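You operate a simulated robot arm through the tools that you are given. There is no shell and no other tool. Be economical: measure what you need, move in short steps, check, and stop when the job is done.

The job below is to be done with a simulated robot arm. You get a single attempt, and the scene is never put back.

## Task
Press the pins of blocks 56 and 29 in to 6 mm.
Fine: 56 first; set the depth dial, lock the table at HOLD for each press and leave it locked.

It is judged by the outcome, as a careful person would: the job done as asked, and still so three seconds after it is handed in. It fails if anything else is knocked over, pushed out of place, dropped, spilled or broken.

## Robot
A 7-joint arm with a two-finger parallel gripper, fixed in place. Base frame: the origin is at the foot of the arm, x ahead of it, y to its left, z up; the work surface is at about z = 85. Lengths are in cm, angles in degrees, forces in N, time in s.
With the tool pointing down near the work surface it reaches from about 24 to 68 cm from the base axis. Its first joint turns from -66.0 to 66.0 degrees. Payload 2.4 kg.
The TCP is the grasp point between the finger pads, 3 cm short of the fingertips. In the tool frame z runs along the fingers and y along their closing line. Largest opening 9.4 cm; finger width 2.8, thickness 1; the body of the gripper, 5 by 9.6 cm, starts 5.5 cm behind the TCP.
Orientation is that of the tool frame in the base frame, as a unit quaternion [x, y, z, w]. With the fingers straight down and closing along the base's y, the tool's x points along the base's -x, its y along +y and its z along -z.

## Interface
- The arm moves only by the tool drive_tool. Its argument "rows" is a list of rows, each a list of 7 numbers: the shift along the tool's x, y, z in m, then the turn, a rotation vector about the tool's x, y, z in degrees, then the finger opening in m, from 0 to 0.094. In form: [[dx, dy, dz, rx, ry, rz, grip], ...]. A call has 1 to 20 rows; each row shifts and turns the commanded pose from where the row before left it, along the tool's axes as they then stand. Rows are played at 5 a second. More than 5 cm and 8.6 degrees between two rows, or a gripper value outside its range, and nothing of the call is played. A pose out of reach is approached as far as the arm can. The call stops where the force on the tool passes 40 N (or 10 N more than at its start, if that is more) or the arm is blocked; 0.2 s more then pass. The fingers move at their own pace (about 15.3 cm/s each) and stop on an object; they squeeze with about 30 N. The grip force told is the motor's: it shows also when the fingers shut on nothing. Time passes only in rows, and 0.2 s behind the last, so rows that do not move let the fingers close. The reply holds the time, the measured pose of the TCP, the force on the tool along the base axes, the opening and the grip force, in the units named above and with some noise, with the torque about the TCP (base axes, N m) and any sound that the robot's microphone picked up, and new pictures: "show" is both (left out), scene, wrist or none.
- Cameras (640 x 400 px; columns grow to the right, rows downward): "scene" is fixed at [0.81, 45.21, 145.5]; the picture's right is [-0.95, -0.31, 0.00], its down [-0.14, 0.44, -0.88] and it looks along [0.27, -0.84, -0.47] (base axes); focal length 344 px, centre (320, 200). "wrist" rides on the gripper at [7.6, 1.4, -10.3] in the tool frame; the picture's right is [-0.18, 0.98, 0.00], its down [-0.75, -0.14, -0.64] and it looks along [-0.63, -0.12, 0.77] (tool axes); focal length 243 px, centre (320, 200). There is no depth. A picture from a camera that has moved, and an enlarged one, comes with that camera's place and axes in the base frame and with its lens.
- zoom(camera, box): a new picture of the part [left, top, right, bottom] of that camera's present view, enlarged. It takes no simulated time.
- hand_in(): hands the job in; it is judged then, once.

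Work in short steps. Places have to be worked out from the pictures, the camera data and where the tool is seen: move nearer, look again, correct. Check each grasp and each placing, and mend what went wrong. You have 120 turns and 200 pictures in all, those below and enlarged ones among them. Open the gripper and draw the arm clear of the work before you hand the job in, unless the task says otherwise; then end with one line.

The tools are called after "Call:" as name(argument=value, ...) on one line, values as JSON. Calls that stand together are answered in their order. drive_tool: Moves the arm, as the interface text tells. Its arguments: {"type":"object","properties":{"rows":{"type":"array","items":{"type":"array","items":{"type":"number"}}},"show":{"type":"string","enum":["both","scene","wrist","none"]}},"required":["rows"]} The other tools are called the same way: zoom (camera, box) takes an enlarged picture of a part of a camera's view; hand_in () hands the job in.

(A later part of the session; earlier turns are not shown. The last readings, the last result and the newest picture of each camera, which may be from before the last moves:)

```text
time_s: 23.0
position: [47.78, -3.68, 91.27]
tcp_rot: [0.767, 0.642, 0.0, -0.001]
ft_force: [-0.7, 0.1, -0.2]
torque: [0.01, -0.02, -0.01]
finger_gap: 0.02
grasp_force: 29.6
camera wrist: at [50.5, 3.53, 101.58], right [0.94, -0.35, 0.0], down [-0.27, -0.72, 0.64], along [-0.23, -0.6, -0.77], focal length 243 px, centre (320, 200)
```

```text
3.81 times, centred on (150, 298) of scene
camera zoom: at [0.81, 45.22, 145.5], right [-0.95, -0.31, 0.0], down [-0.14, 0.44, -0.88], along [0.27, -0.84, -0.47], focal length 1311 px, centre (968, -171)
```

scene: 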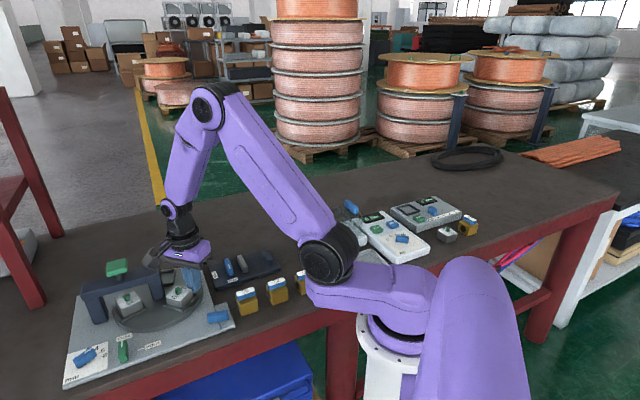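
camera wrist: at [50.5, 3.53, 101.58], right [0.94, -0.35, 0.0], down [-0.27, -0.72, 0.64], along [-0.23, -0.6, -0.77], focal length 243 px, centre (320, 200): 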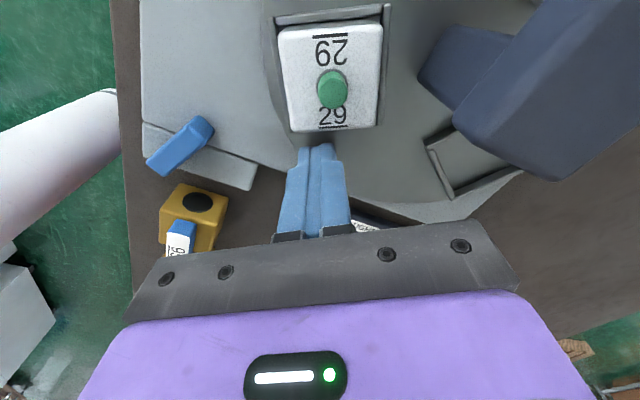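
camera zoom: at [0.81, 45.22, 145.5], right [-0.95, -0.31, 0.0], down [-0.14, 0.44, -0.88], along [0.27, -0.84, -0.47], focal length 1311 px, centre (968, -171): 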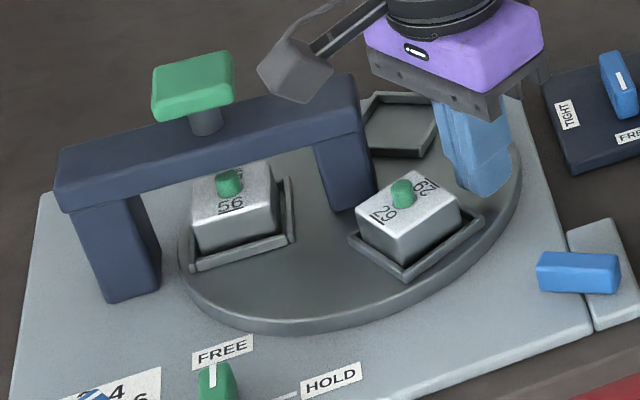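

The table has snapped into index: nest corners now match the initial picture exactly, with 56 under the press and no finger contact. Next I lift and move over the green lock knob, fingers across it (T≈46°).

Call:
drive_tool(rows=[[0, 0, -0.04, 0, 0, 0, 0], [0, 0, -0.04, 0, 0, 0, 0], [0.045, 0.0033, -0.02, 0, 0, 0, 0.02], [0.045, 0.0033, 0, 0, 0, 0, 0.05], [0.045, 0.0033, 0, 0, 0, 0, 0.05], [0.044, 0.0033, 0, 0, 0, 0, 0.05], [0, 0, 0, 0, 0, -7.75, 0.05], [0, 0, 0, 0, 0, -7.75, 0.05], [0, 0, 0, 0, 0, -7.75, 0.05], [0, 0, 0, 0, 0, -7.75, 0.05], [0, 0, 0, 0, 0, -7.75, 0.05], [0, 0, 0, 0, 0, -7.75, 0.05], [0, 0, 0.02, 0, 0, -7.75, 0.05], [0, 0, 0.03, 0, 0, 0, 0.05]], show="wrist")

Call:
zoom(camera="wrist", box=[180, 60, 480, 260])

Call:
zoom(camera="scene", box=[70, 245, 230, 380])

```text
time_s: 26.0
position: [52.12, 13.67, 96.27]
tcp_rot: [0.387, 0.922, 0.0, 0.0]
ft_force: [-0.1, 0.1, 0.5]
torque: [-0.03, 0.04, -0.03]
finger_gap: 4.99
grasp_force: 0.1
camera wrist: at [47.86, 20.2, 106.54], right [0.83, 0.56, 0.0], down [0.43, -0.64, 0.64], along [0.36, -0.53, -0.77], focal length 243 px, centre (320, 200)
```

wrist: 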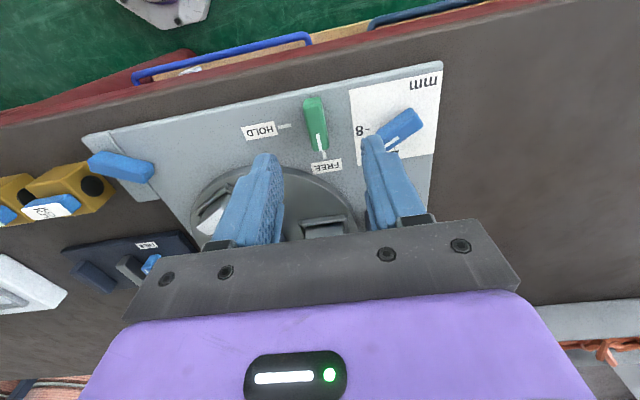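

```text
2.00 times, centred on (330, 160) of wrist
camera zoom: at [47.86, 20.2, 106.54], right [0.83, 0.56, 0.0], down [0.43, -0.64, 0.64], along [0.36, -0.53, -0.77], focal length 485 px, centre (300, 280)
```

zoom: 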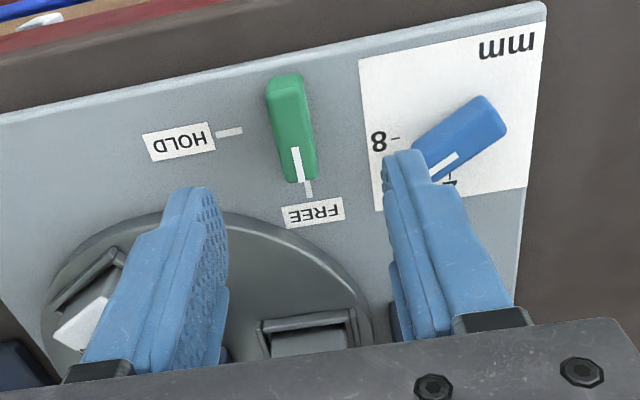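

```text
2.96 times, centred on (150, 312) of scene
camera zoom: at [0.81, 45.21, 145.5], right [-0.95, -0.31, 0.0], down [-0.14, 0.44, -0.88], along [0.27, -0.84, -0.47], focal length 1020 px, centre (824, -133)
```

zoom: 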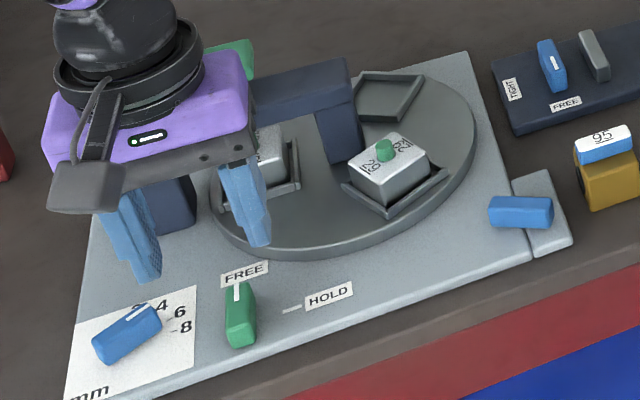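

Lock knob centre ≈ (52.05,13.65), pointing −47°; HOLD is ~87° clockwise. Descend and grip.

Call:
drive_tool(rows=[[0, 0, 0.03, 0, 0, 1.5, 0.035], [0, 0, 0.02, 0, 0, 0, 0.035], [0, 0, 0.0125, 0, 0, 0, 0.035], [0, 0, 0, 0, 0, 0, 0.0], [0, 0, 0, 0, 0, 0, 0.0], [0, 0, 0, 0, 0, 0, 0.0]], show="wrist")

```text
time_s: 27.4
position: [51.78, 13.48, 89.93]
tcp_rot: [0.401, 0.916, -0.003, -0.003]
ft_force: [-18.8, -13.0, 4.3]
torque: [0.1, 0.24, -0.07]
finger_gap: 1.5
grasp_force: 44.4
camera wrist: at [47.9, 20.13, 100.23], right [0.85, 0.53, -0.01], down [0.41, -0.65, 0.64], along [0.34, -0.55, -0.77], focal length 243 px, centre (320, 200)
```

wrist: 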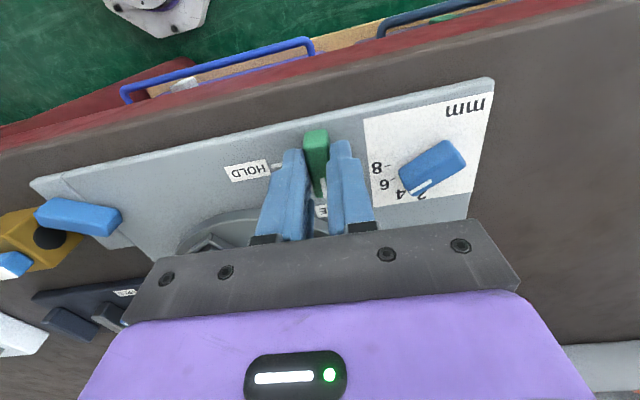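

Knob gripped but 4 mm off centre along the closing line; I relax that and turn the first 42°.

Call:
drive_tool(rows=[[0, -0.004, 0, 0, 0, 0, 0.0], [0, 0, 0, 0, 0, 7, 0.0], [0, 0, 0, 0, 0, 7, 0.0], [0, 0, 0, 0, 0, 7, 0.0], [0, 0, 0, 0, 0, 7, 0.0], [0, 0, 0, 0, 0, 7, 0.0], [0, 0, 0, 0, 0, 7, 0.0], [0, 0, 0, 0, 0, 0, 0.0]], show="wrist")

```text
time_s: 28.6
position: [52.03, 13.53, 89.98]
tcp_rot: [0.585, 0.811, 0.003, 0.001]
ft_force: [5.4, 2.5, -8.7]
torque: [0.15, 0.08, 0.02]
finger_gap: 1.52
grasp_force: 44.4
stopped in row 5: the force on the tool passed its limit at 40 N (the readings are from after the stop); the commanded pose is now the measured one
camera wrist: at [50.91, 21.27, 100.24], right [0.99, 0.14, 0.01], down [0.1, -0.76, 0.64], along [0.09, -0.63, -0.77], focal length 243 px, centre (320, 200)
```

wrist: 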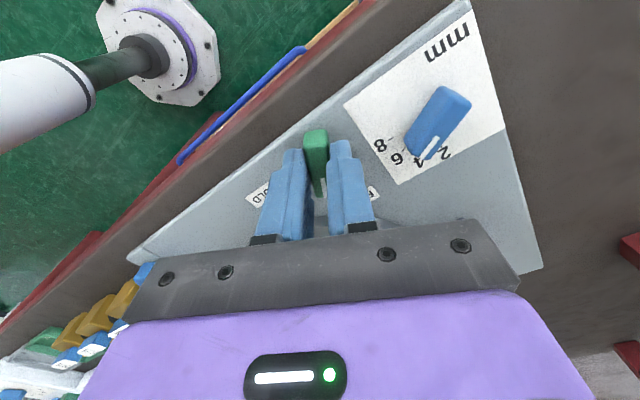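

Trip was from turning about a point ~5 mm off the knob axis (axis ≈ (52.2,13.0)). I continue turning about the real axis.

Call:
drive_tool(rows=[[0, 0, 0, 0, 0, 0, 0.0], [0, 0.0006, 0, 0, 0, 7, 0.0], [0, 0.0006, 0, 0, 0, 7, 0.0], [0, 0.0006, 0, 0, 0, 7, 0.0], [0, 0.0006, 0, 0, 0, 7, 0.0], [0, 0, 0, 0, 0, 0, 0.0]], show="wrist")

```text
time_s: 29.9
position: [52.28, 13.65, 89.92]
tcp_rot: [0.764, 0.645, 0.002, 0.0]
ft_force: [9.9, 4.6, -17.1]
torque: [-0.77, 0.11, 0.04]
finger_gap: 1.48
grasp_force: 44.9
camera wrist: at [54.86, 20.87, 100.26], right [0.94, -0.35, 0.0], down [-0.27, -0.72, 0.64], along [-0.22, -0.6, -0.77], focal length 243 px, centre (320, 200)
```

wrist: 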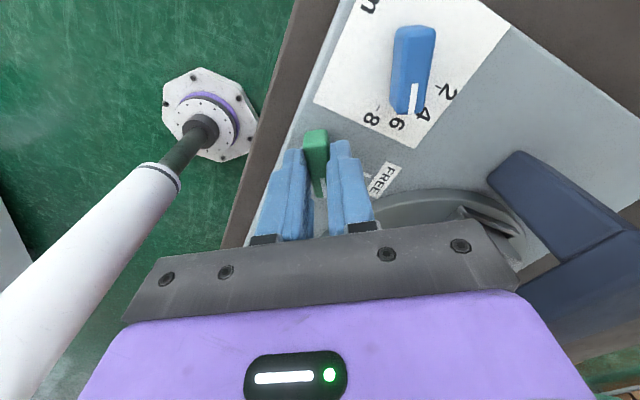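

Call:
drive_tool(rows=[[0, 0.0006, -0.0005, 0, 0, 7, 0.0], [0, 0.0006, -0.0005, 0, 0, 7, 0.0], [0, 0.0006, 0, 0, 0, 7, 0.0], [0, 0.0006, 0, 0, 0, 7, 0.0], [0, 0, 0, 0, 0, 0, 0.0]], show="wrist")

Call:
zoom(camera="scene", box=[70, 300, 190, 380])

```text
time_s: 31.1
position: [52.28, 13.5, 89.88]
tcp_rot: [0.898, 0.441, 0.0, -0.001]
ft_force: [1.9, 2.3, -34.7]
torque: [0.49, -0.35, 0.02]
finger_gap: 1.49
grasp_force: 45.3
camera wrist: at [58.15, 18.7, 100.26], right [0.67, -0.75, 0.0], down [-0.57, -0.51, 0.64], along [-0.48, -0.43, -0.77], focal length 243 px, centre (320, 200)
```

wrist: 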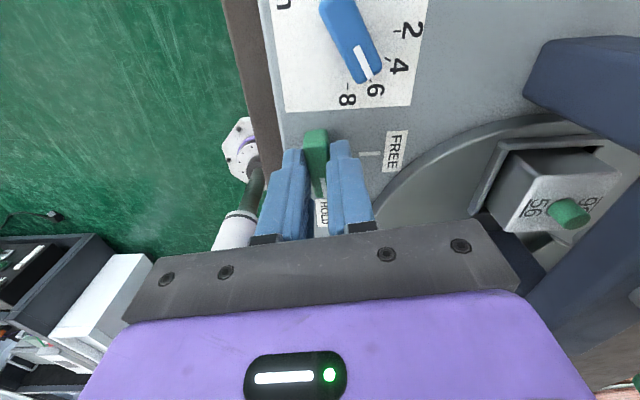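

```text
5.00 times, centred on (130, 340) of scene
camera zoom: at [0.88, 45.24, 145.5], right [-0.95, -0.31, 0.0], down [-0.14, 0.44, -0.88], along [0.27, -0.84, -0.47], focal length 1720 px, centre (1270, -500)
```

zoom: 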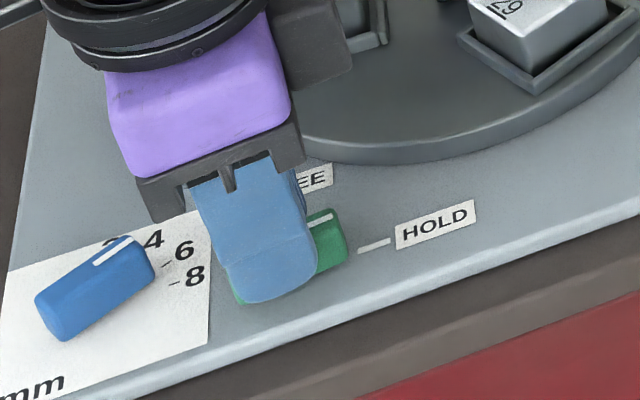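

Nearly at HOLD. I release, raise and view it from above.

Call:
drive_tool(rows=[[0, 0, 0, 0, 0, 0, 0.035], [0, 0, -0.04, 0, 0, 0, 0.06], [0, 0, -0.04, 0, 0, 0, 0.06], [-0.04, 0, -0.02, 0, 0, 0, 0.06], [-0.025, 0, 0, 0, 0, 0, 0.06]], show="wrist")

Call:
zoom(camera="wrist", box=[250, 0, 410, 110])

Call:
zoom(camera="scene", box=[70, 260, 230, 380])

```text
time_s: 32.4
position: [48.19, 8.21, 100.17]
tcp_rot: [0.897, 0.442, 0.003, 0.0]
ft_force: [0.1, 1.0, 0.6]
torque: [-0.04, -0.02, -0.01]
finger_gap: 6.0
grasp_force: 0.0
camera wrist: at [53.95, 13.43, 110.44], right [0.67, -0.75, 0.0], down [-0.58, -0.51, 0.64], along [-0.47, -0.43, -0.77], focal length 243 px, centre (320, 200)
```

wrist: 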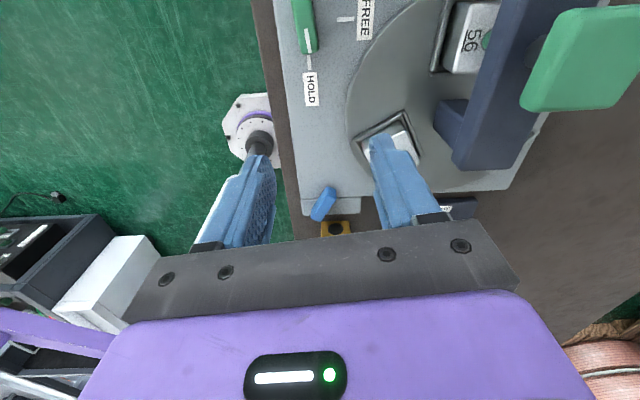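

```text
3.64 times, centred on (330, 55) of wrist
camera zoom: at [53.95, 13.43, 110.44], right [0.67, -0.75, 0.0], down [-0.58, -0.51, 0.64], along [-0.47, -0.43, -0.77], focal length 882 px, centre (284, 727)
```

zoom: 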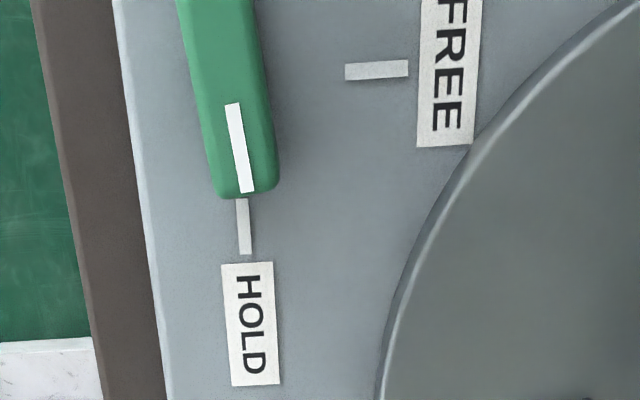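

```text
3.33 times, centred on (150, 320) of scene
camera zoom: at [0.81, 45.22, 145.5], right [-0.95, -0.31, 0.0], down [-0.14, 0.44, -0.88], along [0.27, -0.84, -0.47], focal length 1147 px, centre (887, -200)
```

zoom: 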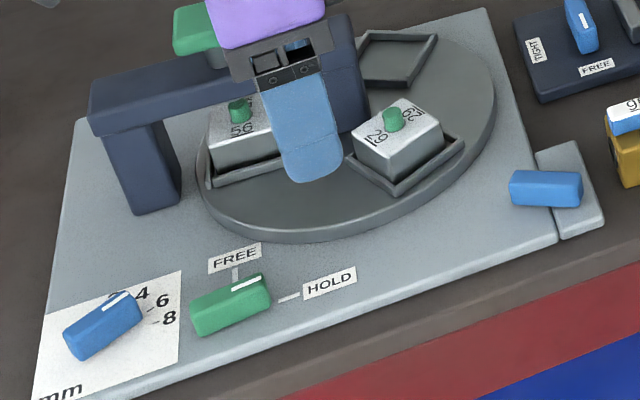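

Pointer is ~6° short of the HOLD tick. I regrip and turn 6° more.

Call:
drive_tool(rows=[[0.04, 0, 0, 0, 0, 0, 0.035], [0.025, 0, 0.02, 0, 0, 0, 0.035], [0, 0, 0.04, 0, 0, 0, 0.035], [0, 0, 0.041, 0, 0, 0, 0.035], [0, 0, 0, 0, 0, 0, 0.0], [0, 0, 0, 0, 0, 0, 0.0], [0, 0, 0, 0, 0, 0, 0.0], [0, 0.0003, 0, 0, 0, 3.5, 0.0], [0, 0.0003, 0, 0, 0, 3.5, 0.0], [0, 0, 0, 0, 0, 0, 0.0]], show="none")

Call:
drive_tool(rows=[[0, 0, 0, 0, 0, 0, 0.035], [0, 0, -0.04, 0, 0, 0, 0.06], [0, 0, -0.04, 0, 0, 0, 0.06], [-0.04, 0, -0.02, 0, 0, 0, 0.06], [-0.025, 0, 0, 0, 0, 0, 0.06]], show="wrist")

Call:
zoom(camera="wrist", box=[250, 0, 410, 110])

```text
time_s: 34.5
position: [52.25, 13.43, 90.02]
tcp_rot: [0.923, 0.385, 0.002, 0.001]
ft_force: [-13.0, -0.7, 20.6]
torque: [0.47, 0.03, -0.06]
finger_gap: 1.47
grasp_force: 44.8
```

```text
time_s: 35.8
position: [47.66, 8.73, 100.04]
tcp_rot: [0.922, 0.386, 0.002, 0.0]
ft_force: [-0.4, -0.6, -0.3]
torque: [-0.03, 0.0, -0.01]
finger_gap: 6.01
grasp_force: 0.1
camera wrist: at [54.0, 13.23, 110.3], right [0.57, -0.82, 0.0], down [-0.63, -0.44, 0.64], along [-0.52, -0.37, -0.77], focal length 243 px, centre (320, 200)
```

wrist: 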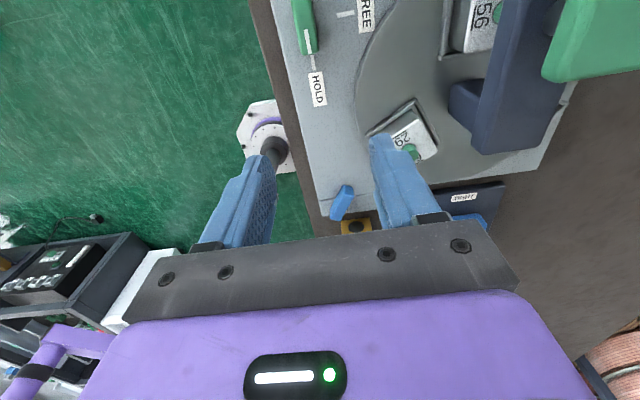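

```text
3.64 times, centred on (330, 55) of wrist
camera zoom: at [54.0, 13.23, 110.3], right [0.57, -0.82, 0.0], down [-0.63, -0.44, 0.64], along [-0.52, -0.37, -0.77], focal length 882 px, centre (284, 727)
```

zoom: 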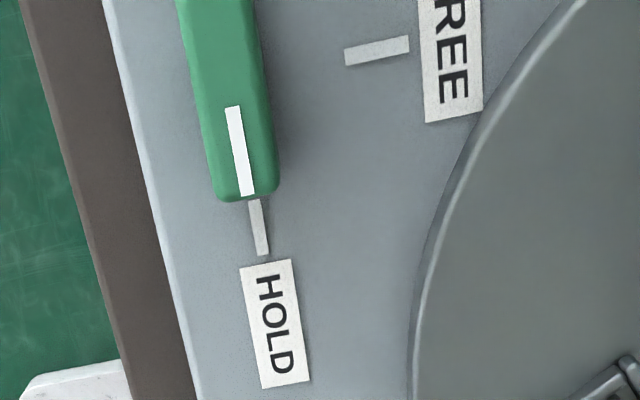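

Now the lock is on HOLD. I close the fingers, raise and move over the press button at ≈(60.1,3.15), then check the alignment.

Call:
drive_tool(rows=[[0, 0, -0.04, 0, 0, 0, 0], [0, 0, -0.01, 0, 0, 0, 0], [0.0159, 0.0426, 0, 0, 0, 0, 0], [0.0159, 0.0426, 0, 0, 0, 0, 0], [0.0159, 0.0426, 0, 0, 0, 0, 0], [0, 0, 0.02, 0, 0, 0, 0]])

Call:
zoom(camera="scene", box=[60, 220, 220, 330])

```text
time_s: 37.1
position: [60.18, 3.12, 102.97]
tcp_rot: [0.923, 0.386, 0.002, 0.001]
ft_force: [0.2, 0.5, 1.4]
torque: [-0.01, 0.04, 0.0]
finger_gap: 0.0
grasp_force: 30.1
camera wrist: at [66.54, 7.67, 113.29], right [0.57, -0.82, 0.0], down [-0.63, -0.44, 0.64], along [-0.52, -0.37, -0.77], focal length 243 px, centre (320, 200)
```

scene: 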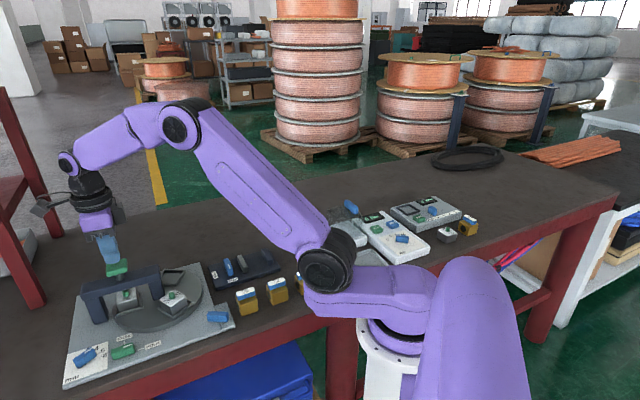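
wrist: 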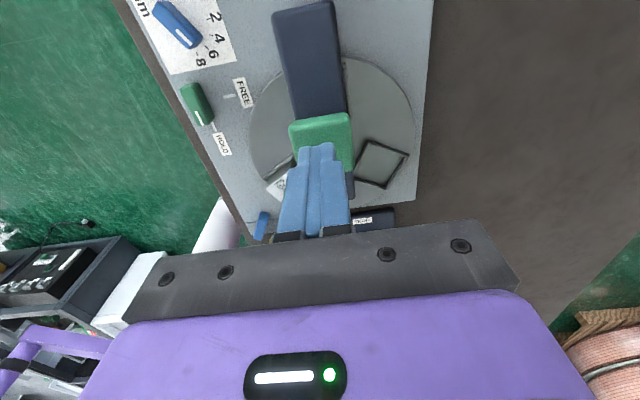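

```text
3.64 times, centred on (140, 275) of scene
camera zoom: at [0.81, 45.21, 145.5], right [-0.95, -0.31, 0.0], down [-0.14, 0.44, -0.88], along [0.27, -0.84, -0.47], focal length 1251 px, centre (974, -73)
```

zoom: 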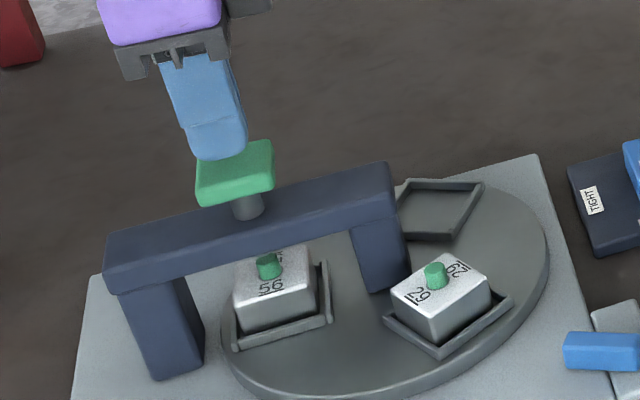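

The closed fingertips are centred over the button. I press straight down in small steps, watching force.

Call:
drive_tool(rows=[[0.0015, 0.0015, 0.01, 0, 0, 0, 0], [0, 0, 0.005, 0, 0, 0, 0], [0, 0, 0.005, 0, 0, 0, 0], [0, 0, 0.003, 0, 0, 0, 0], [0, 0, 0.003, 0, 0, 0, 0], [0, 0, 0.003, 0, 0, 0, 0], [0, 0, 0.003, 0, 0, 0, 0]], show="none")

Call:
zoom(camera="scene", box=[60, 240, 200, 330])

```text
time_s: 38.7
position: [60.42, 3.14, 100.6]
tcp_rot: [0.922, 0.387, 0.004, 0.002]
ft_force: [-5.9, -0.5, 11.2]
torque: [-0.07, 0.29, -0.05]
finger_gap: 0.0
grasp_force: 29.9
heard: click
stopped in row 7: the force on the tool passed its limit at 45 N (the readings are from after the stop); the commanded pose is now the measured one
```

```text
4.44 times, centred on (130, 285) of scene
camera zoom: at [0.77, 45.21, 145.5], right [-0.95, -0.31, 0.0], down [-0.14, 0.44, -0.88], along [0.27, -0.84, -0.47], focal length 1529 px, centre (1164, -178)
```

zoom: 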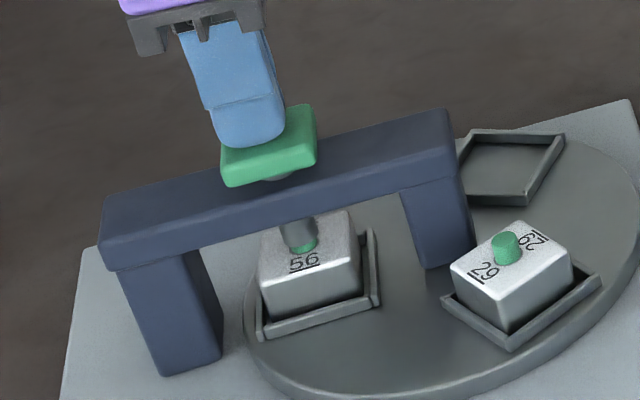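

A click was heard and the plunger is down on the pin. I lift off and inspect.

Call:
drive_tool(rows=[[0, 0, -0.02, 0, 0, 0, 0], [0, 0, -0.03, 0, 0, 0, 0], [0, 0, 0, 0, 0, 0, 0]], show="none")

Call:
zoom(camera="scene", box=[60, 240, 200, 330])

Call:
zoom(camera="scene", box=[105, 280, 195, 330])

```text
time_s: 39.5
position: [60.41, 3.3, 105.52]
tcp_rot: [0.923, 0.385, 0.005, 0.001]
ft_force: [-0.6, 0.5, -0.2]
torque: [0.01, 0.0, 0.03]
finger_gap: 0.01
grasp_force: 29.3
```

```text
4.44 times, centred on (130, 285) of scene
camera zoom: at [0.81, 45.21, 145.5], right [-0.95, -0.31, 0.0], down [-0.14, 0.44, -0.88], along [0.27, -0.84, -0.47], focal length 1529 px, centre (1164, -178)
```

zoom: 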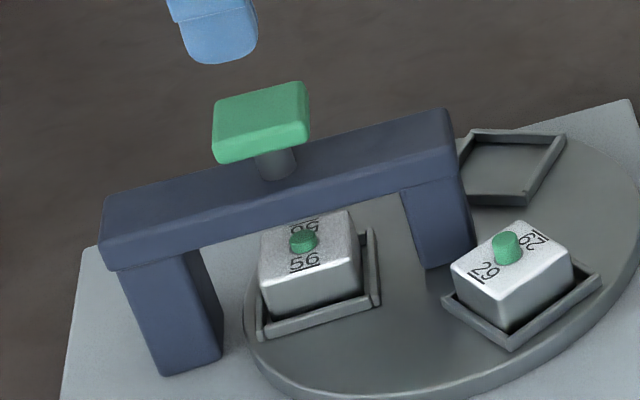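

```text
7.11 times, centred on (150, 305) of scene
camera zoom: at [0.81, 45.21, 145.5], right [-0.95, -0.31, 0.0], down [-0.14, 0.44, -0.88], along [0.27, -0.84, -0.47], focal length 2447 px, centre (1529, -547)
```

zoom: 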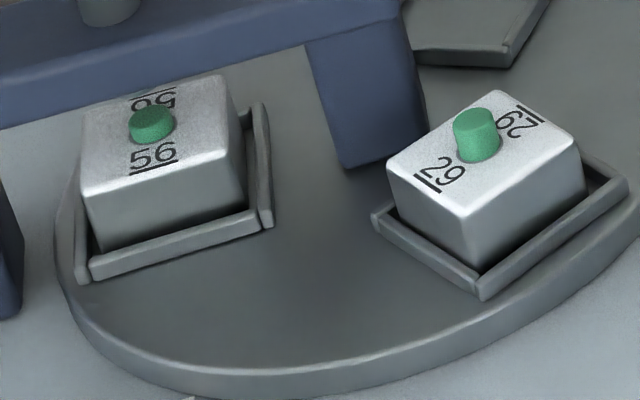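

Call:
zoom(camera="scene", box=[114, 286, 140, 304])

Call:
zoom(camera="scene", box=[158, 288, 184, 306])

```text
16.00 times, centred on (127, 295) of scene
camera zoom: at [0.81, 45.21, 145.5], right [-0.95, -0.31, 0.0], down [-0.14, 0.44, -0.88], along [0.27, -0.84, -0.47], focal length 5505 px, centre (3408, -1320)
```

zoom: 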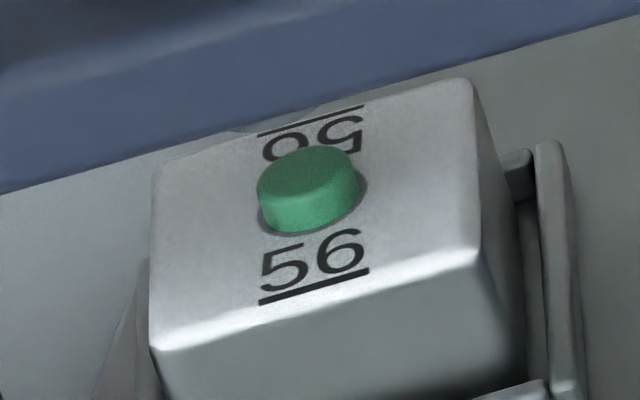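

```text
16.00 times, centred on (171, 297) of scene
camera zoom: at [0.81, 45.21, 145.5], right [-0.95, -0.31, 0.0], down [-0.14, 0.44, -0.88], along [0.27, -0.84, -0.47], focal length 5505 px, centre (2704, -1352)
```

zoom: 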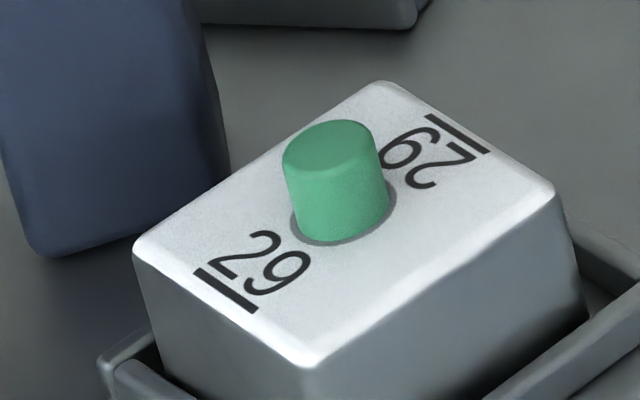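

Pin 56 stands ~5.5–6 mm lower than 29's: pressed. Now I return to the lock knob (axis ≈ (52.15,13.2)) and grip it to turn back to FREE for indexing.

Call:
drive_tool(rows=[[0.0042, -0.0428, 0, 0, 0, 0, 0], [0.0042, -0.0428, 0, 0, 0, 0, 0.02], [0.0042, -0.0428, 0, 0, 0, 0, 0.035], [0, 0, 0.045, 0, 0, 0, 0.035], [0, 0, 0.045, 0, 0, 0, 0.035], [0, 0, 0.045, 0, 0, 0, 0.035], [0, 0, 0.02, 0, 0, 0, 0.035], [0, 0, 0, 0, 0, 0, 0], [0, 0, 0, 0, 0, 0, 0], [0, 0, 0, 0, 0, 0, 0]], show="wrist")

```text
time_s: 41.7
position: [52.21, 13.38, 89.83]
tcp_rot: [0.922, 0.387, 0.002, 0.001]
ft_force: [-17.3, 11.4, 7.5]
torque: [0.28, 0.54, 0.0]
finger_gap: 1.52
grasp_force: 44.8
camera wrist: at [58.56, 17.8, 100.18], right [0.57, -0.82, 0.0], down [-0.63, -0.44, 0.64], along [-0.52, -0.37, -0.77], focal length 243 px, centre (320, 200)
```

wrist: 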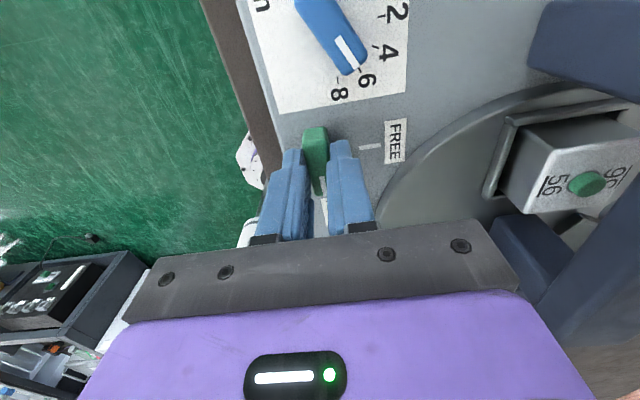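

Gripped, slight offset relieved; turn back counter-clockwise in two stages.

Call:
drive_tool(rows=[[0, -0.0033, 0, 0, 0, 0, 0], [0, -0.0002, 0, 0, 0, -7, 0], [0, -0.0002, 0, 0, 0, -7, 0], [0, -0.0002, 0, 0, 0, -7, 0], [0, -0.0002, 0, 0, 0, -7, 0], [0, -0.0002, 0, 0, 0, -7, 0], [0, -0.0002, 0, 0, 0, -7, 0], [0, 0, 0, 0, 0, 0, 0]], show="none")

```text
time_s: 43.5
position: [52.03, 13.32, 89.89]
tcp_rot: [0.722, 0.692, 0.005, 0.003]
ft_force: [-3.4, 0.8, 7.4]
torque: [1.02, 0.53, -0.01]
finger_gap: 1.49
grasp_force: 44.5
```

Call:
drive_tool(rows=[[0, 0, 0, 0, 0, -7, 0], [0, 0, 0, 0, 0, -7, 0], [0, 0, 0, 0, 0, -7, 0], [0, 0, 0, 0, 0, -7, 0], [0, 0, 0, 0, 0, -7, 0], [0, 0, 0, 0, 0, -7, 0], [0, 0, 0, 0, 0, -4, 0], [0, 0, 0, 0, 0, 0, 0]], show="none")

Call:
zoom(camera="scene", box=[70, 290, 230, 390])

```text
time_s: 45.3
position: [51.93, 13.26, 89.77]
tcp_rot: [0.394, 0.919, 0.002, 0.003]
ft_force: [-10.1, -7.7, 21.1]
torque: [0.18, 0.99, -0.03]
finger_gap: 1.47
grasp_force: 44.9
```

```text
4.00 times, centred on (150, 340) of scene
camera zoom: at [0.75, 45.18, 145.51], right [-0.95, -0.31, 0.0], down [-0.14, 0.45, -0.88], along [0.27, -0.84, -0.47], focal length 1376 px, centre (1000, -360)
```

zoom: 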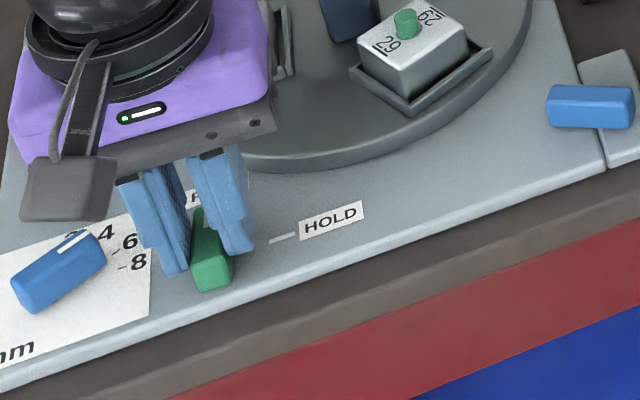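

Knob is back at FREE. Release, lift well clear, turn to T=−16° and go to the same push start position, now behind the empty nest.

Call:
drive_tool(rows=[[0, 0, 0, 0, 0, 0, 0.035], [0, 0, -0.05, 0, 0, 0, 0.04], [0, 0, -0.05, 0, 0, 0, 0], [0, 0, -0.05, 0, 0, 0, 0], [0, 0, 0, 0, 0, -7.8, 0], [0, 0, 0, 0, 0, -7.8, 0], [0, 0, 0, 0, 0, -7.8, 0], [0, 0, 0, 0, 0, -7.8, 0], [0, 0, 0, 0, 0, -7.8, 0], [0, 0, 0, 0, 0, -7.8, 0], [0, 0, 0, 0, 0, -7.8, 0], [0, 0, 0, 0, 0, -7.8, 0], [-0.0078, -0.0434, 0, 0, 0, 0, 0], [-0.0078, -0.0434, 0, 0, 0, 0, 0], [-0.0078, -0.0434, 0, 0, 0, 0, 0], [-0.0078, -0.0434, 0, 0, 0, 0, 0], [-0.0078, -0.0434, 0, 0, 0, 0, 0], [0, 0, 0.04, 0, 0, 0, 0], [0, 0, 0.04, 0, 0, 0, 0], [0, 0, 0.03, 0, 0, 0, 0]], show="wrist")

Call:
zoom(camera="scene", box=[70, 245, 230, 380])

```text
time_s: 49.5
position: [61.71, -6.33, 93.95]
tcp_rot: [-0.138, 0.99, -0.001, 0.005]
ft_force: [-0.3, 0.5, 0.2]
torque: [-0.02, 0.0, 0.01]
finger_gap: 0.01
grasp_force: 29.9
camera wrist: at [53.95, -7.04, 104.01], right [-0.09, 1.0, 0.0], down [0.76, 0.07, 0.65], along [0.65, 0.06, -0.76], focal length 243 px, centre (320, 200)
```

wrist: 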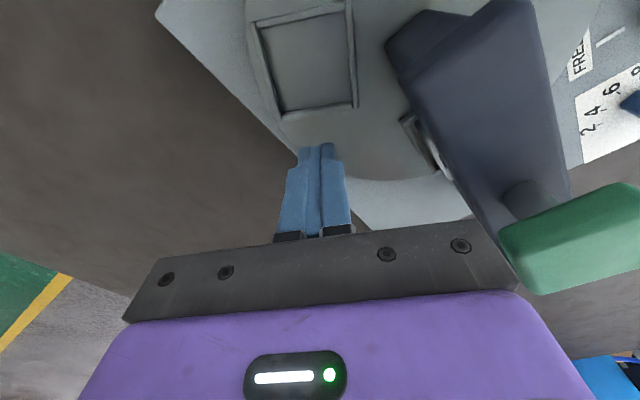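

```text
2.96 times, centred on (150, 312) of scene
camera zoom: at [0.81, 45.21, 145.5], right [-0.95, -0.31, 0.0], down [-0.14, 0.44, -0.88], along [0.27, -0.84, -0.47], focal length 1020 px, centre (824, -133)
```

zoom: 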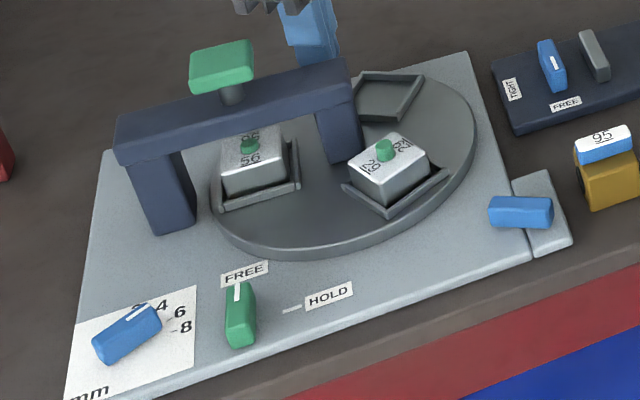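

Identical start pose. Lower to tip z≈88.3 (just above the disc, against the nest wall) and sweep the first 45°.

Call:
drive_tool(rows=[[0, 0, 0.02, 0, 0, 0, 0], [0, 0, 0.0065, 0, 0, 0, 0], [0.005, -0.0017, 0, 0, 0, 0, 0], [0.005, -0.0017, 0, 0, 0, 0, 0], [0.00925, -0.00436, 0, 0, 0, 7.5, 0], [0.00925, -0.00436, 0, 0, 0, 7.5, 0], [0.00925, -0.00436, 0, 0, 0, 7.5, 0]], show="wrist")

Call:
zoom(camera="scene", box=[70, 245, 230, 380])

```text
time_s: 51.1
position: [58.3, -8.64, 91.2]
tcp_rot: [0.059, 0.998, 0.0, 0.005]
ft_force: [-0.3, 0.3, -0.4]
torque: [-0.03, 0.03, 0.0]
finger_gap: 0.0
grasp_force: 29.8
camera wrist: at [50.8, -6.36, 101.46], right [0.3, 0.95, 0.0], down [0.72, -0.23, 0.65], along [0.62, -0.19, -0.76], focal length 243 px, centre (320, 200)
```

wrist: 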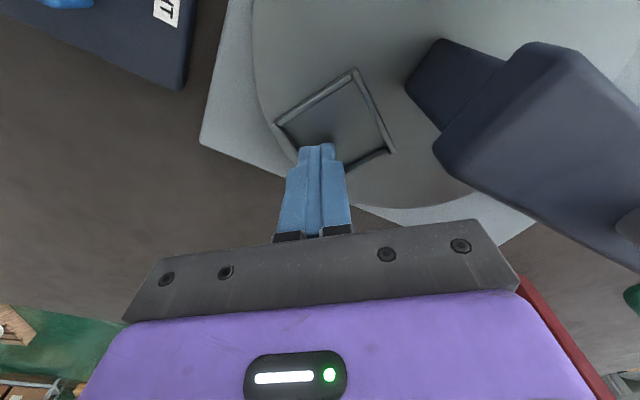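

```text
2.96 times, centred on (150, 312) of scene
camera zoom: at [0.81, 45.21, 145.5], right [-0.95, -0.31, 0.0], down [-0.14, 0.44, -0.88], along [0.27, -0.84, -0.47], focal length 1020 px, centre (824, -133)
```

zoom: 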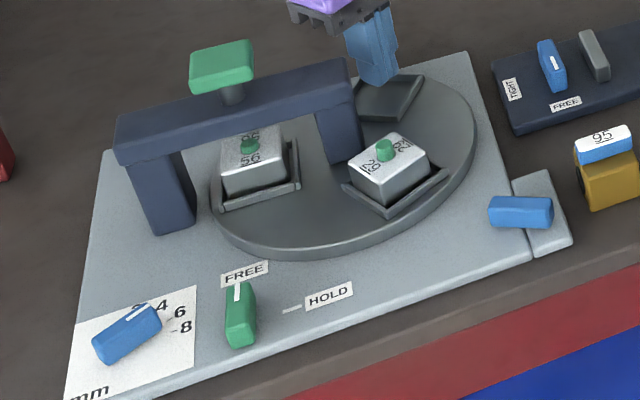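

The tip passed over the low nest wall (wall top ≈88.1), so the table didn't move. Better: put the fingertips inside the empty nest and drive the table from there; I recentre over it (≈(57.2,−7.5), T=−16°).

Call:
drive_tool(rows=[[0, 0, -0.008, 0, 0, 0, 0], [0.0123, 0.01, 0, 0, 0, 0, 0], [0, 0, 0, 0, 0, -7.6, 0], [0, 0, 0, 0, 0, -7.6, 0], [0, 0, 0, 0, 0, -7.6, 0]], show="wrist")

Call:
zoom(camera="wrist", box=[240, 40, 400, 170])

Call:
zoom(camera="scene", box=[120, 220, 220, 300])

```text
time_s: 52.3
position: [57.17, -7.57, 92.1]
tcp_rot: [-0.142, 0.99, 0.0, 0.006]
ft_force: [0.3, 0.3, -0.8]
torque: [-0.02, -0.02, 0.02]
finger_gap: 0.02
grasp_force: 30.1
camera wrist: at [49.4, -8.32, 102.22], right [-0.1, 1.0, 0.0], down [0.76, 0.07, 0.65], along [0.65, 0.06, -0.76], focal length 243 px, centre (320, 200)
```

wrist: 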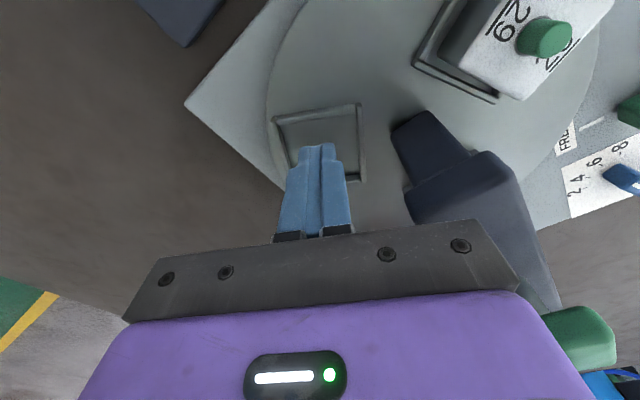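

```text
3.08 times, centred on (320, 105) of wrist
camera zoom: at [49.4, -8.32, 102.22], right [-0.1, 1.0, 0.0], down [0.76, 0.07, 0.65], along [0.65, 0.06, -0.76], focal length 746 px, centre (320, 492)
```

zoom: 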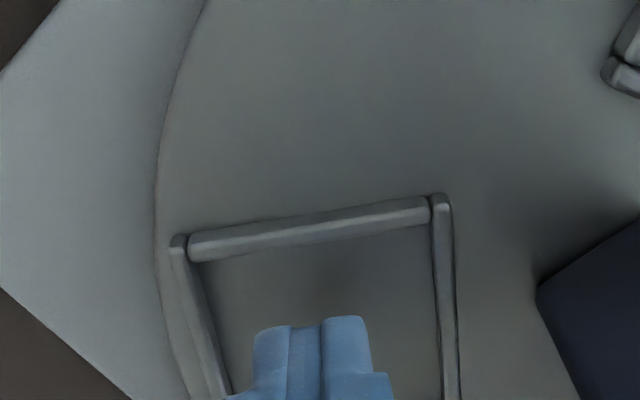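

```text
5.00 times, centred on (170, 260) of scene
camera zoom: at [0.81, 45.22, 145.5], right [-0.95, -0.31, 0.0], down [-0.14, 0.44, -0.88], along [0.27, -0.84, -0.47], focal length 1720 px, centre (1070, -100)
```

zoom: 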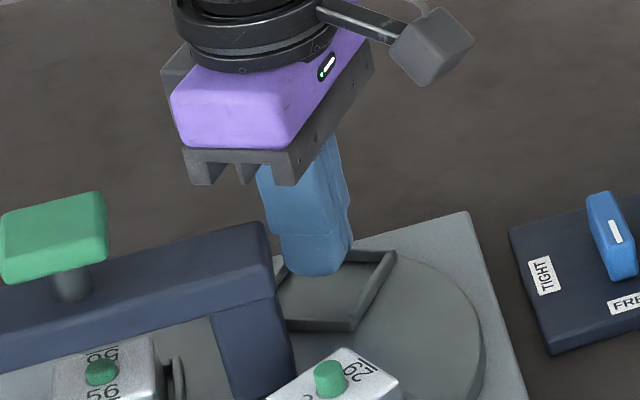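

The closed tips are inside the empty nest. I lower 1.3 cm to just above its floor and check force.

Call:
drive_tool(rows=[[0, 0, 0.008, 0, 0, 0, 0], [0, 0, 0.005, 0, 0, 0, 0]], show="none")

```text
time_s: 52.9
position: [57.25, -7.51, 90.75]
tcp_rot: [-0.141, 0.99, 0.001, 0.005]
ft_force: [0.3, -0.5, 0.3]
torque: [-0.02, 0.0, 0.01]
finger_gap: 0.01
grasp_force: 29.6
```

No floor contact; tip z≈87.75, below the wall top. Sweep 45° clockwise about the hub.

Call:
drive_tool(rows=[[0.005, 0, 0.001, 0, 0, 0, 0], [0.0084, 0.0005, 0, 0, 0, 7.5, 0], [0.0084, 0.0005, 0, 0, 0, 7.5, 0], [0.0084, 0.0005, 0, 0, 0, 7.5, 0], [0.0084, 0.0005, 0, 0, 0, 7.5, 0]], show="wrist")

Call:
zoom(camera="scene", box=[70, 245, 230, 380])

```text
time_s: 54.1
position: [53.44, -7.8, 90.59]
tcp_rot: [0.122, 0.993, 0.001, 0.006]
ft_force: [0.3, -0.9, 0.9]
torque: [0.01, -0.02, -0.02]
finger_gap: 0.0
grasp_force: 29.8
camera wrist: at [46.27, -4.53, 100.79], right [0.42, 0.91, 0.01], down [0.69, -0.32, 0.65], along [0.59, -0.27, -0.76], focal length 243 px, centre (320, 200)
```

wrist: 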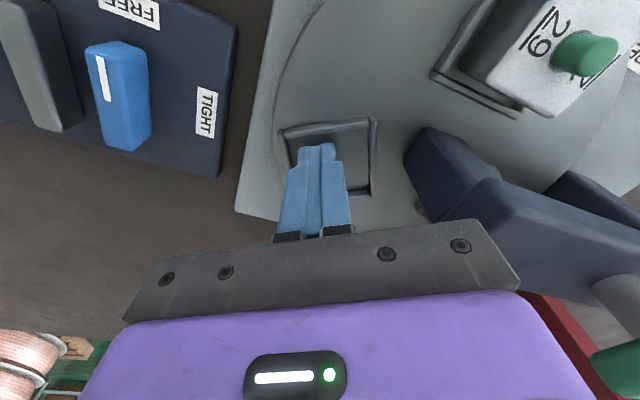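

```text
2.96 times, centred on (150, 312) of scene
camera zoom: at [0.81, 45.21, 145.5], right [-0.95, -0.31, 0.0], down [-0.14, 0.44, -0.88], along [0.27, -0.84, -0.47], focal length 1020 px, centre (824, -133)
```

zoom: 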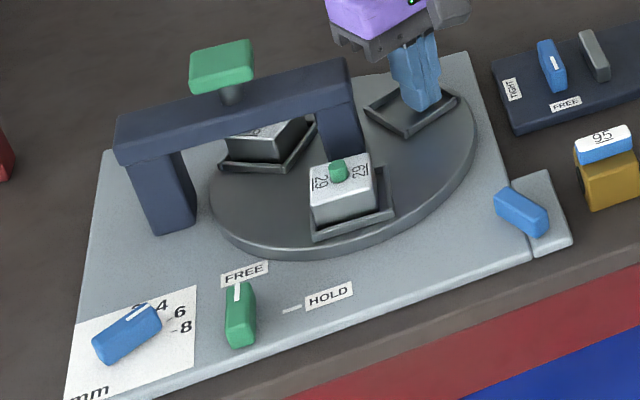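

Table turned ~30° and follows. Continue 67° more.

Call:
drive_tool(rows=[[0.0084, 0.0005, 0, 0, 0, 7.5, 0], [0.0084, 0.0005, 0, 0, 0, 7.5, 0], [0.0084, 0.0005, 0, 0, 0, 7.5, 0], [0.0084, 0.0005, 0, 0, 0, 7.5, 0], [0.0084, 0.0005, 0, 0, 0, 7.5, 0], [0.0084, 0.0005, 0, 0, 0, 7.5, 0], [0.0084, 0.0005, 0, 0, 0, 7.5, 0], [0.0084, 0.0005, 0, 0, 0, 7.5, 0], [0.0084, 0.0005, 0, 0, 0, 7.5, 0]], show="wrist")

Call:
zoom(camera="scene", box=[70, 245, 230, 350])

```text
time_s: 56.1
position: [48.54, -2.58, 90.52]
tcp_rot: [0.653, 0.757, 0.005, 0.003]
ft_force: [-0.4, -0.7, 0.4]
torque: [-0.01, -0.01, -0.02]
finger_gap: 0.0
grasp_force: 29.9
camera wrist: at [48.78, 5.24, 100.81], right [1.0, -0.04, 0.01], down [-0.04, -0.77, 0.64], along [-0.02, -0.64, -0.77], focal length 243 px, centre (320, 200)
```

wrist: 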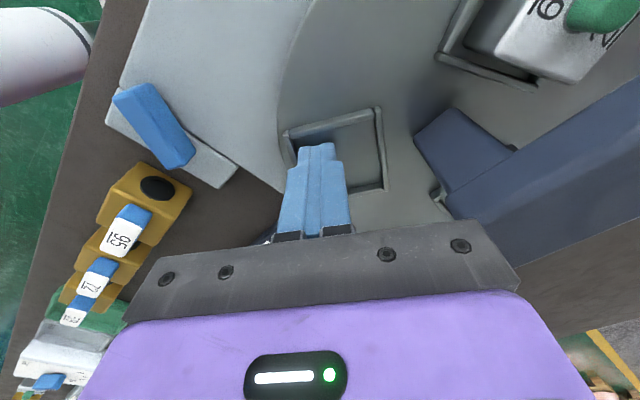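

```text
3.81 times, centred on (150, 298) of scene
camera zoom: at [0.81, 45.21, 145.5], right [-0.95, -0.31, 0.0], down [-0.14, 0.44, -0.88], along [0.27, -0.84, -0.47], focal length 1311 px, centre (968, -171)
```

zoom: 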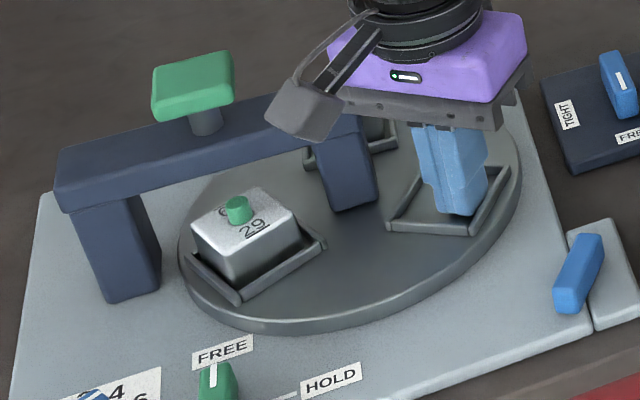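

About 25° remain. Push 15°, check, then the rest.

Call:
drive_tool(rows=[[0.0084, 0.0005, 0, 0, 0, 7.5, 0], [0.0084, 0.0005, 0, 0, 0, 7.5, 0], [0, 0, 0, 0, 0, 0, 0]], show="none")

Call:
zoom(camera="scene", box=[70, 245, 230, 350])

```text
time_s: 56.9
position: [48.38, -0.79, 90.63]
tcp_rot: [0.746, 0.666, 0.004, 0.003]
ft_force: [-0.3, 0.1, 0.7]
torque: [-0.01, 0.02, 0.02]
finger_gap: 0.01
grasp_force: 30.8
```

```text
3.81 times, centred on (150, 298) of scene
camera zoom: at [0.81, 45.22, 145.5], right [-0.95, -0.31, 0.0], down [-0.14, 0.44, -0.88], along [0.27, -0.84, -0.47], focal length 1311 px, centre (968, -171)
```

zoom: 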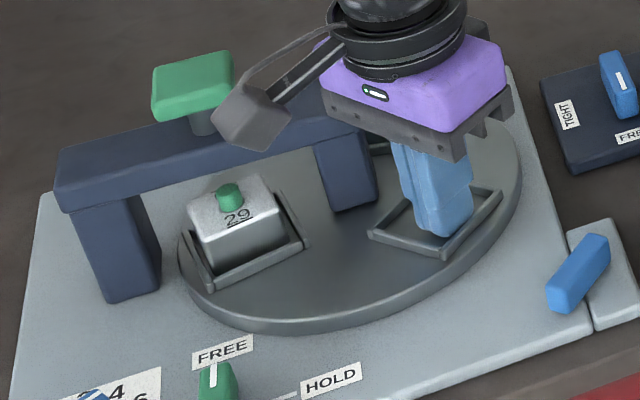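

Call:
drive_tool(rows=[[0.0045, 0.0003, 0, 0, 0, 4, 0], [0.0045, 0.0003, 0, 0, 0, 4, 0], [0, 0, 0, 0, 0, 0, 0], [0, 0, 0, 0, 0, 0, 0]], show="none")

Call:
zoom(camera="scene", box=[70, 245, 230, 350])

```text
time_s: 57.9
position: [48.63, 0.0, 90.66]
tcp_rot: [0.791, 0.612, 0.004, 0.002]
ft_force: [-0.3, -0.8, -0.3]
torque: [-0.05, 0.02, 0.0]
finger_gap: 0.03
grasp_force: 29.9
```

```text
3.81 times, centred on (150, 298) of scene
camera zoom: at [0.81, 45.22, 145.5], right [-0.95, -0.31, 0.0], down [-0.14, 0.44, -0.88], along [0.27, -0.84, -0.47], focal length 1311 px, centre (968, -171)
```

zoom: 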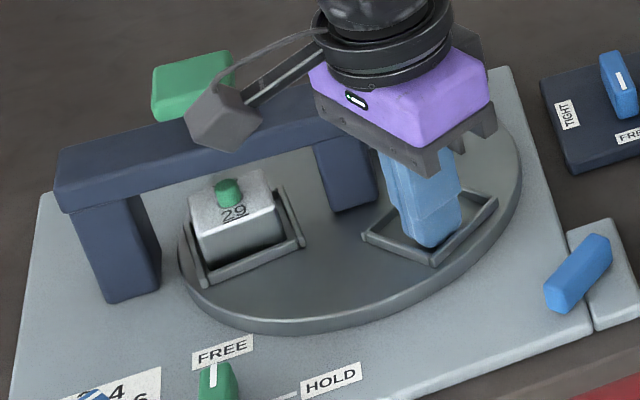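

Call:
drive_tool(rows=[[0.0056, 0.0003, 0, 0, 0, 3, 0], [0, 0, 0, 0, 0, 0, 0], [0, 0, 0, 0, 0, 0, 0]], show="none")

Call:
zoom(camera="scene", box=[70, 245, 230, 350])

```text
time_s: 58.7
position: [48.92, 0.57, 90.45]
tcp_rot: [0.806, 0.592, 0.004, 0.002]
ft_force: [-0.4, 0.3, -0.1]
torque: [-0.01, -0.02, 0.0]
finger_gap: 0.02
grasp_force: 30.1
```

```text
3.81 times, centred on (150, 298) of scene
camera zoom: at [0.81, 45.22, 145.5], right [-0.95, -0.31, 0.0], down [-0.14, 0.44, -0.88], along [0.27, -0.84, -0.47], focal length 1311 px, centre (968, -171)
```

zoom: 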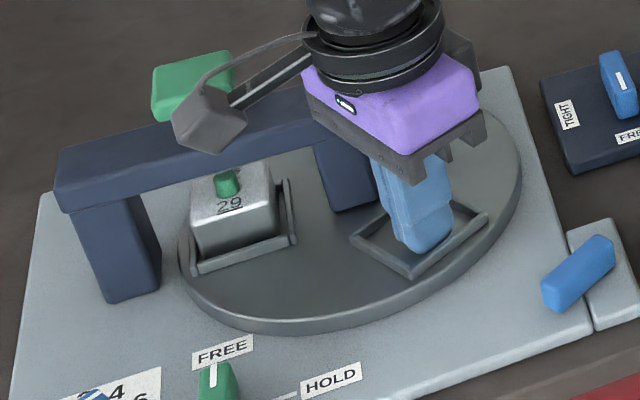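

About 2° remain; one more 2 mm nudge.

Call:
drive_tool(rows=[[0.0022, 0.0001, 0, 0, 0, 1, 0], [0, 0, 0, 0, 0, 0, 0], [0, 0, 0, 0, 0, 0, 0]], show="none")

Call:
zoom(camera="scene", box=[70, 245, 230, 350])

```text
time_s: 59.5
position: [48.91, 0.76, 90.48]
tcp_rot: [0.811, 0.585, 0.004, 0.002]
ft_force: [0.6, -0.2, 0.2]
torque: [0.02, 0.03, 0.03]
finger_gap: 0.0
grasp_force: 29.6
```

```text
3.81 times, centred on (150, 298) of scene
camera zoom: at [0.81, 45.21, 145.5], right [-0.95, -0.31, 0.0], down [-0.14, 0.44, -0.88], along [0.27, -0.84, -0.47], focal length 1311 px, centre (968, -171)
```

zoom: 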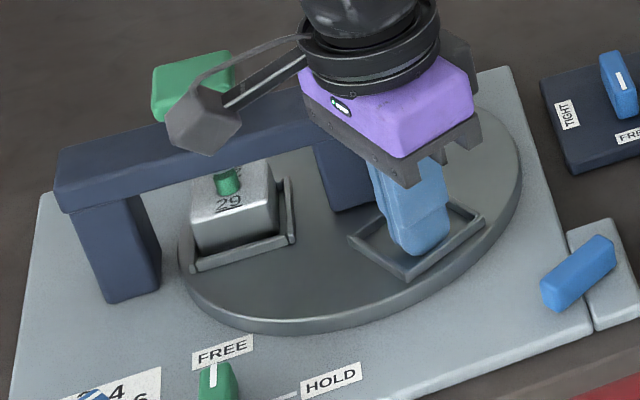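

It now matches the reference. I lift straight out and compare with the same enlarged view used after the first press.

Call:
drive_tool(rows=[[0, 0, -0.04, 0, 0, 0, 0], [0, 0, -0.05, 0, 0, 0, 0], [0, 0, -0.05, 0, 0, 0, 0]], show="none")

Call:
zoom(camera="scene", box=[105, 280, 195, 330])

```text
time_s: 60.3
position: [48.66, 0.62, 104.56]
tcp_rot: [0.811, 0.585, 0.004, 0.003]
ft_force: [-0.4, -0.6, 0.0]
torque: [-0.02, -0.01, 0.02]
finger_gap: 0.01
grasp_force: 29.8
```

```text
7.11 times, centred on (150, 305) of scene
camera zoom: at [0.81, 45.22, 145.5], right [-0.95, -0.31, 0.0], down [-0.14, 0.44, -0.88], along [0.27, -0.84, -0.47], focal length 2447 px, centre (1529, -547)
```

zoom: 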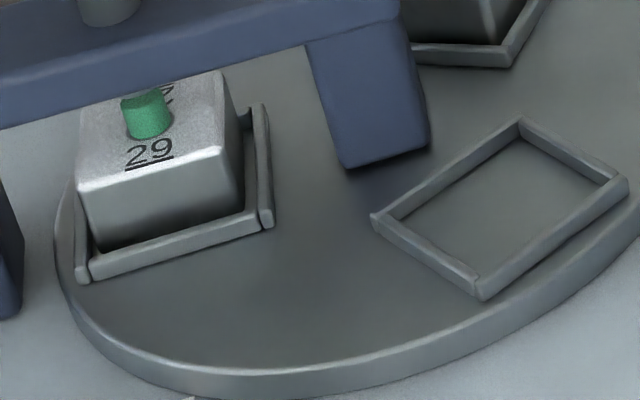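

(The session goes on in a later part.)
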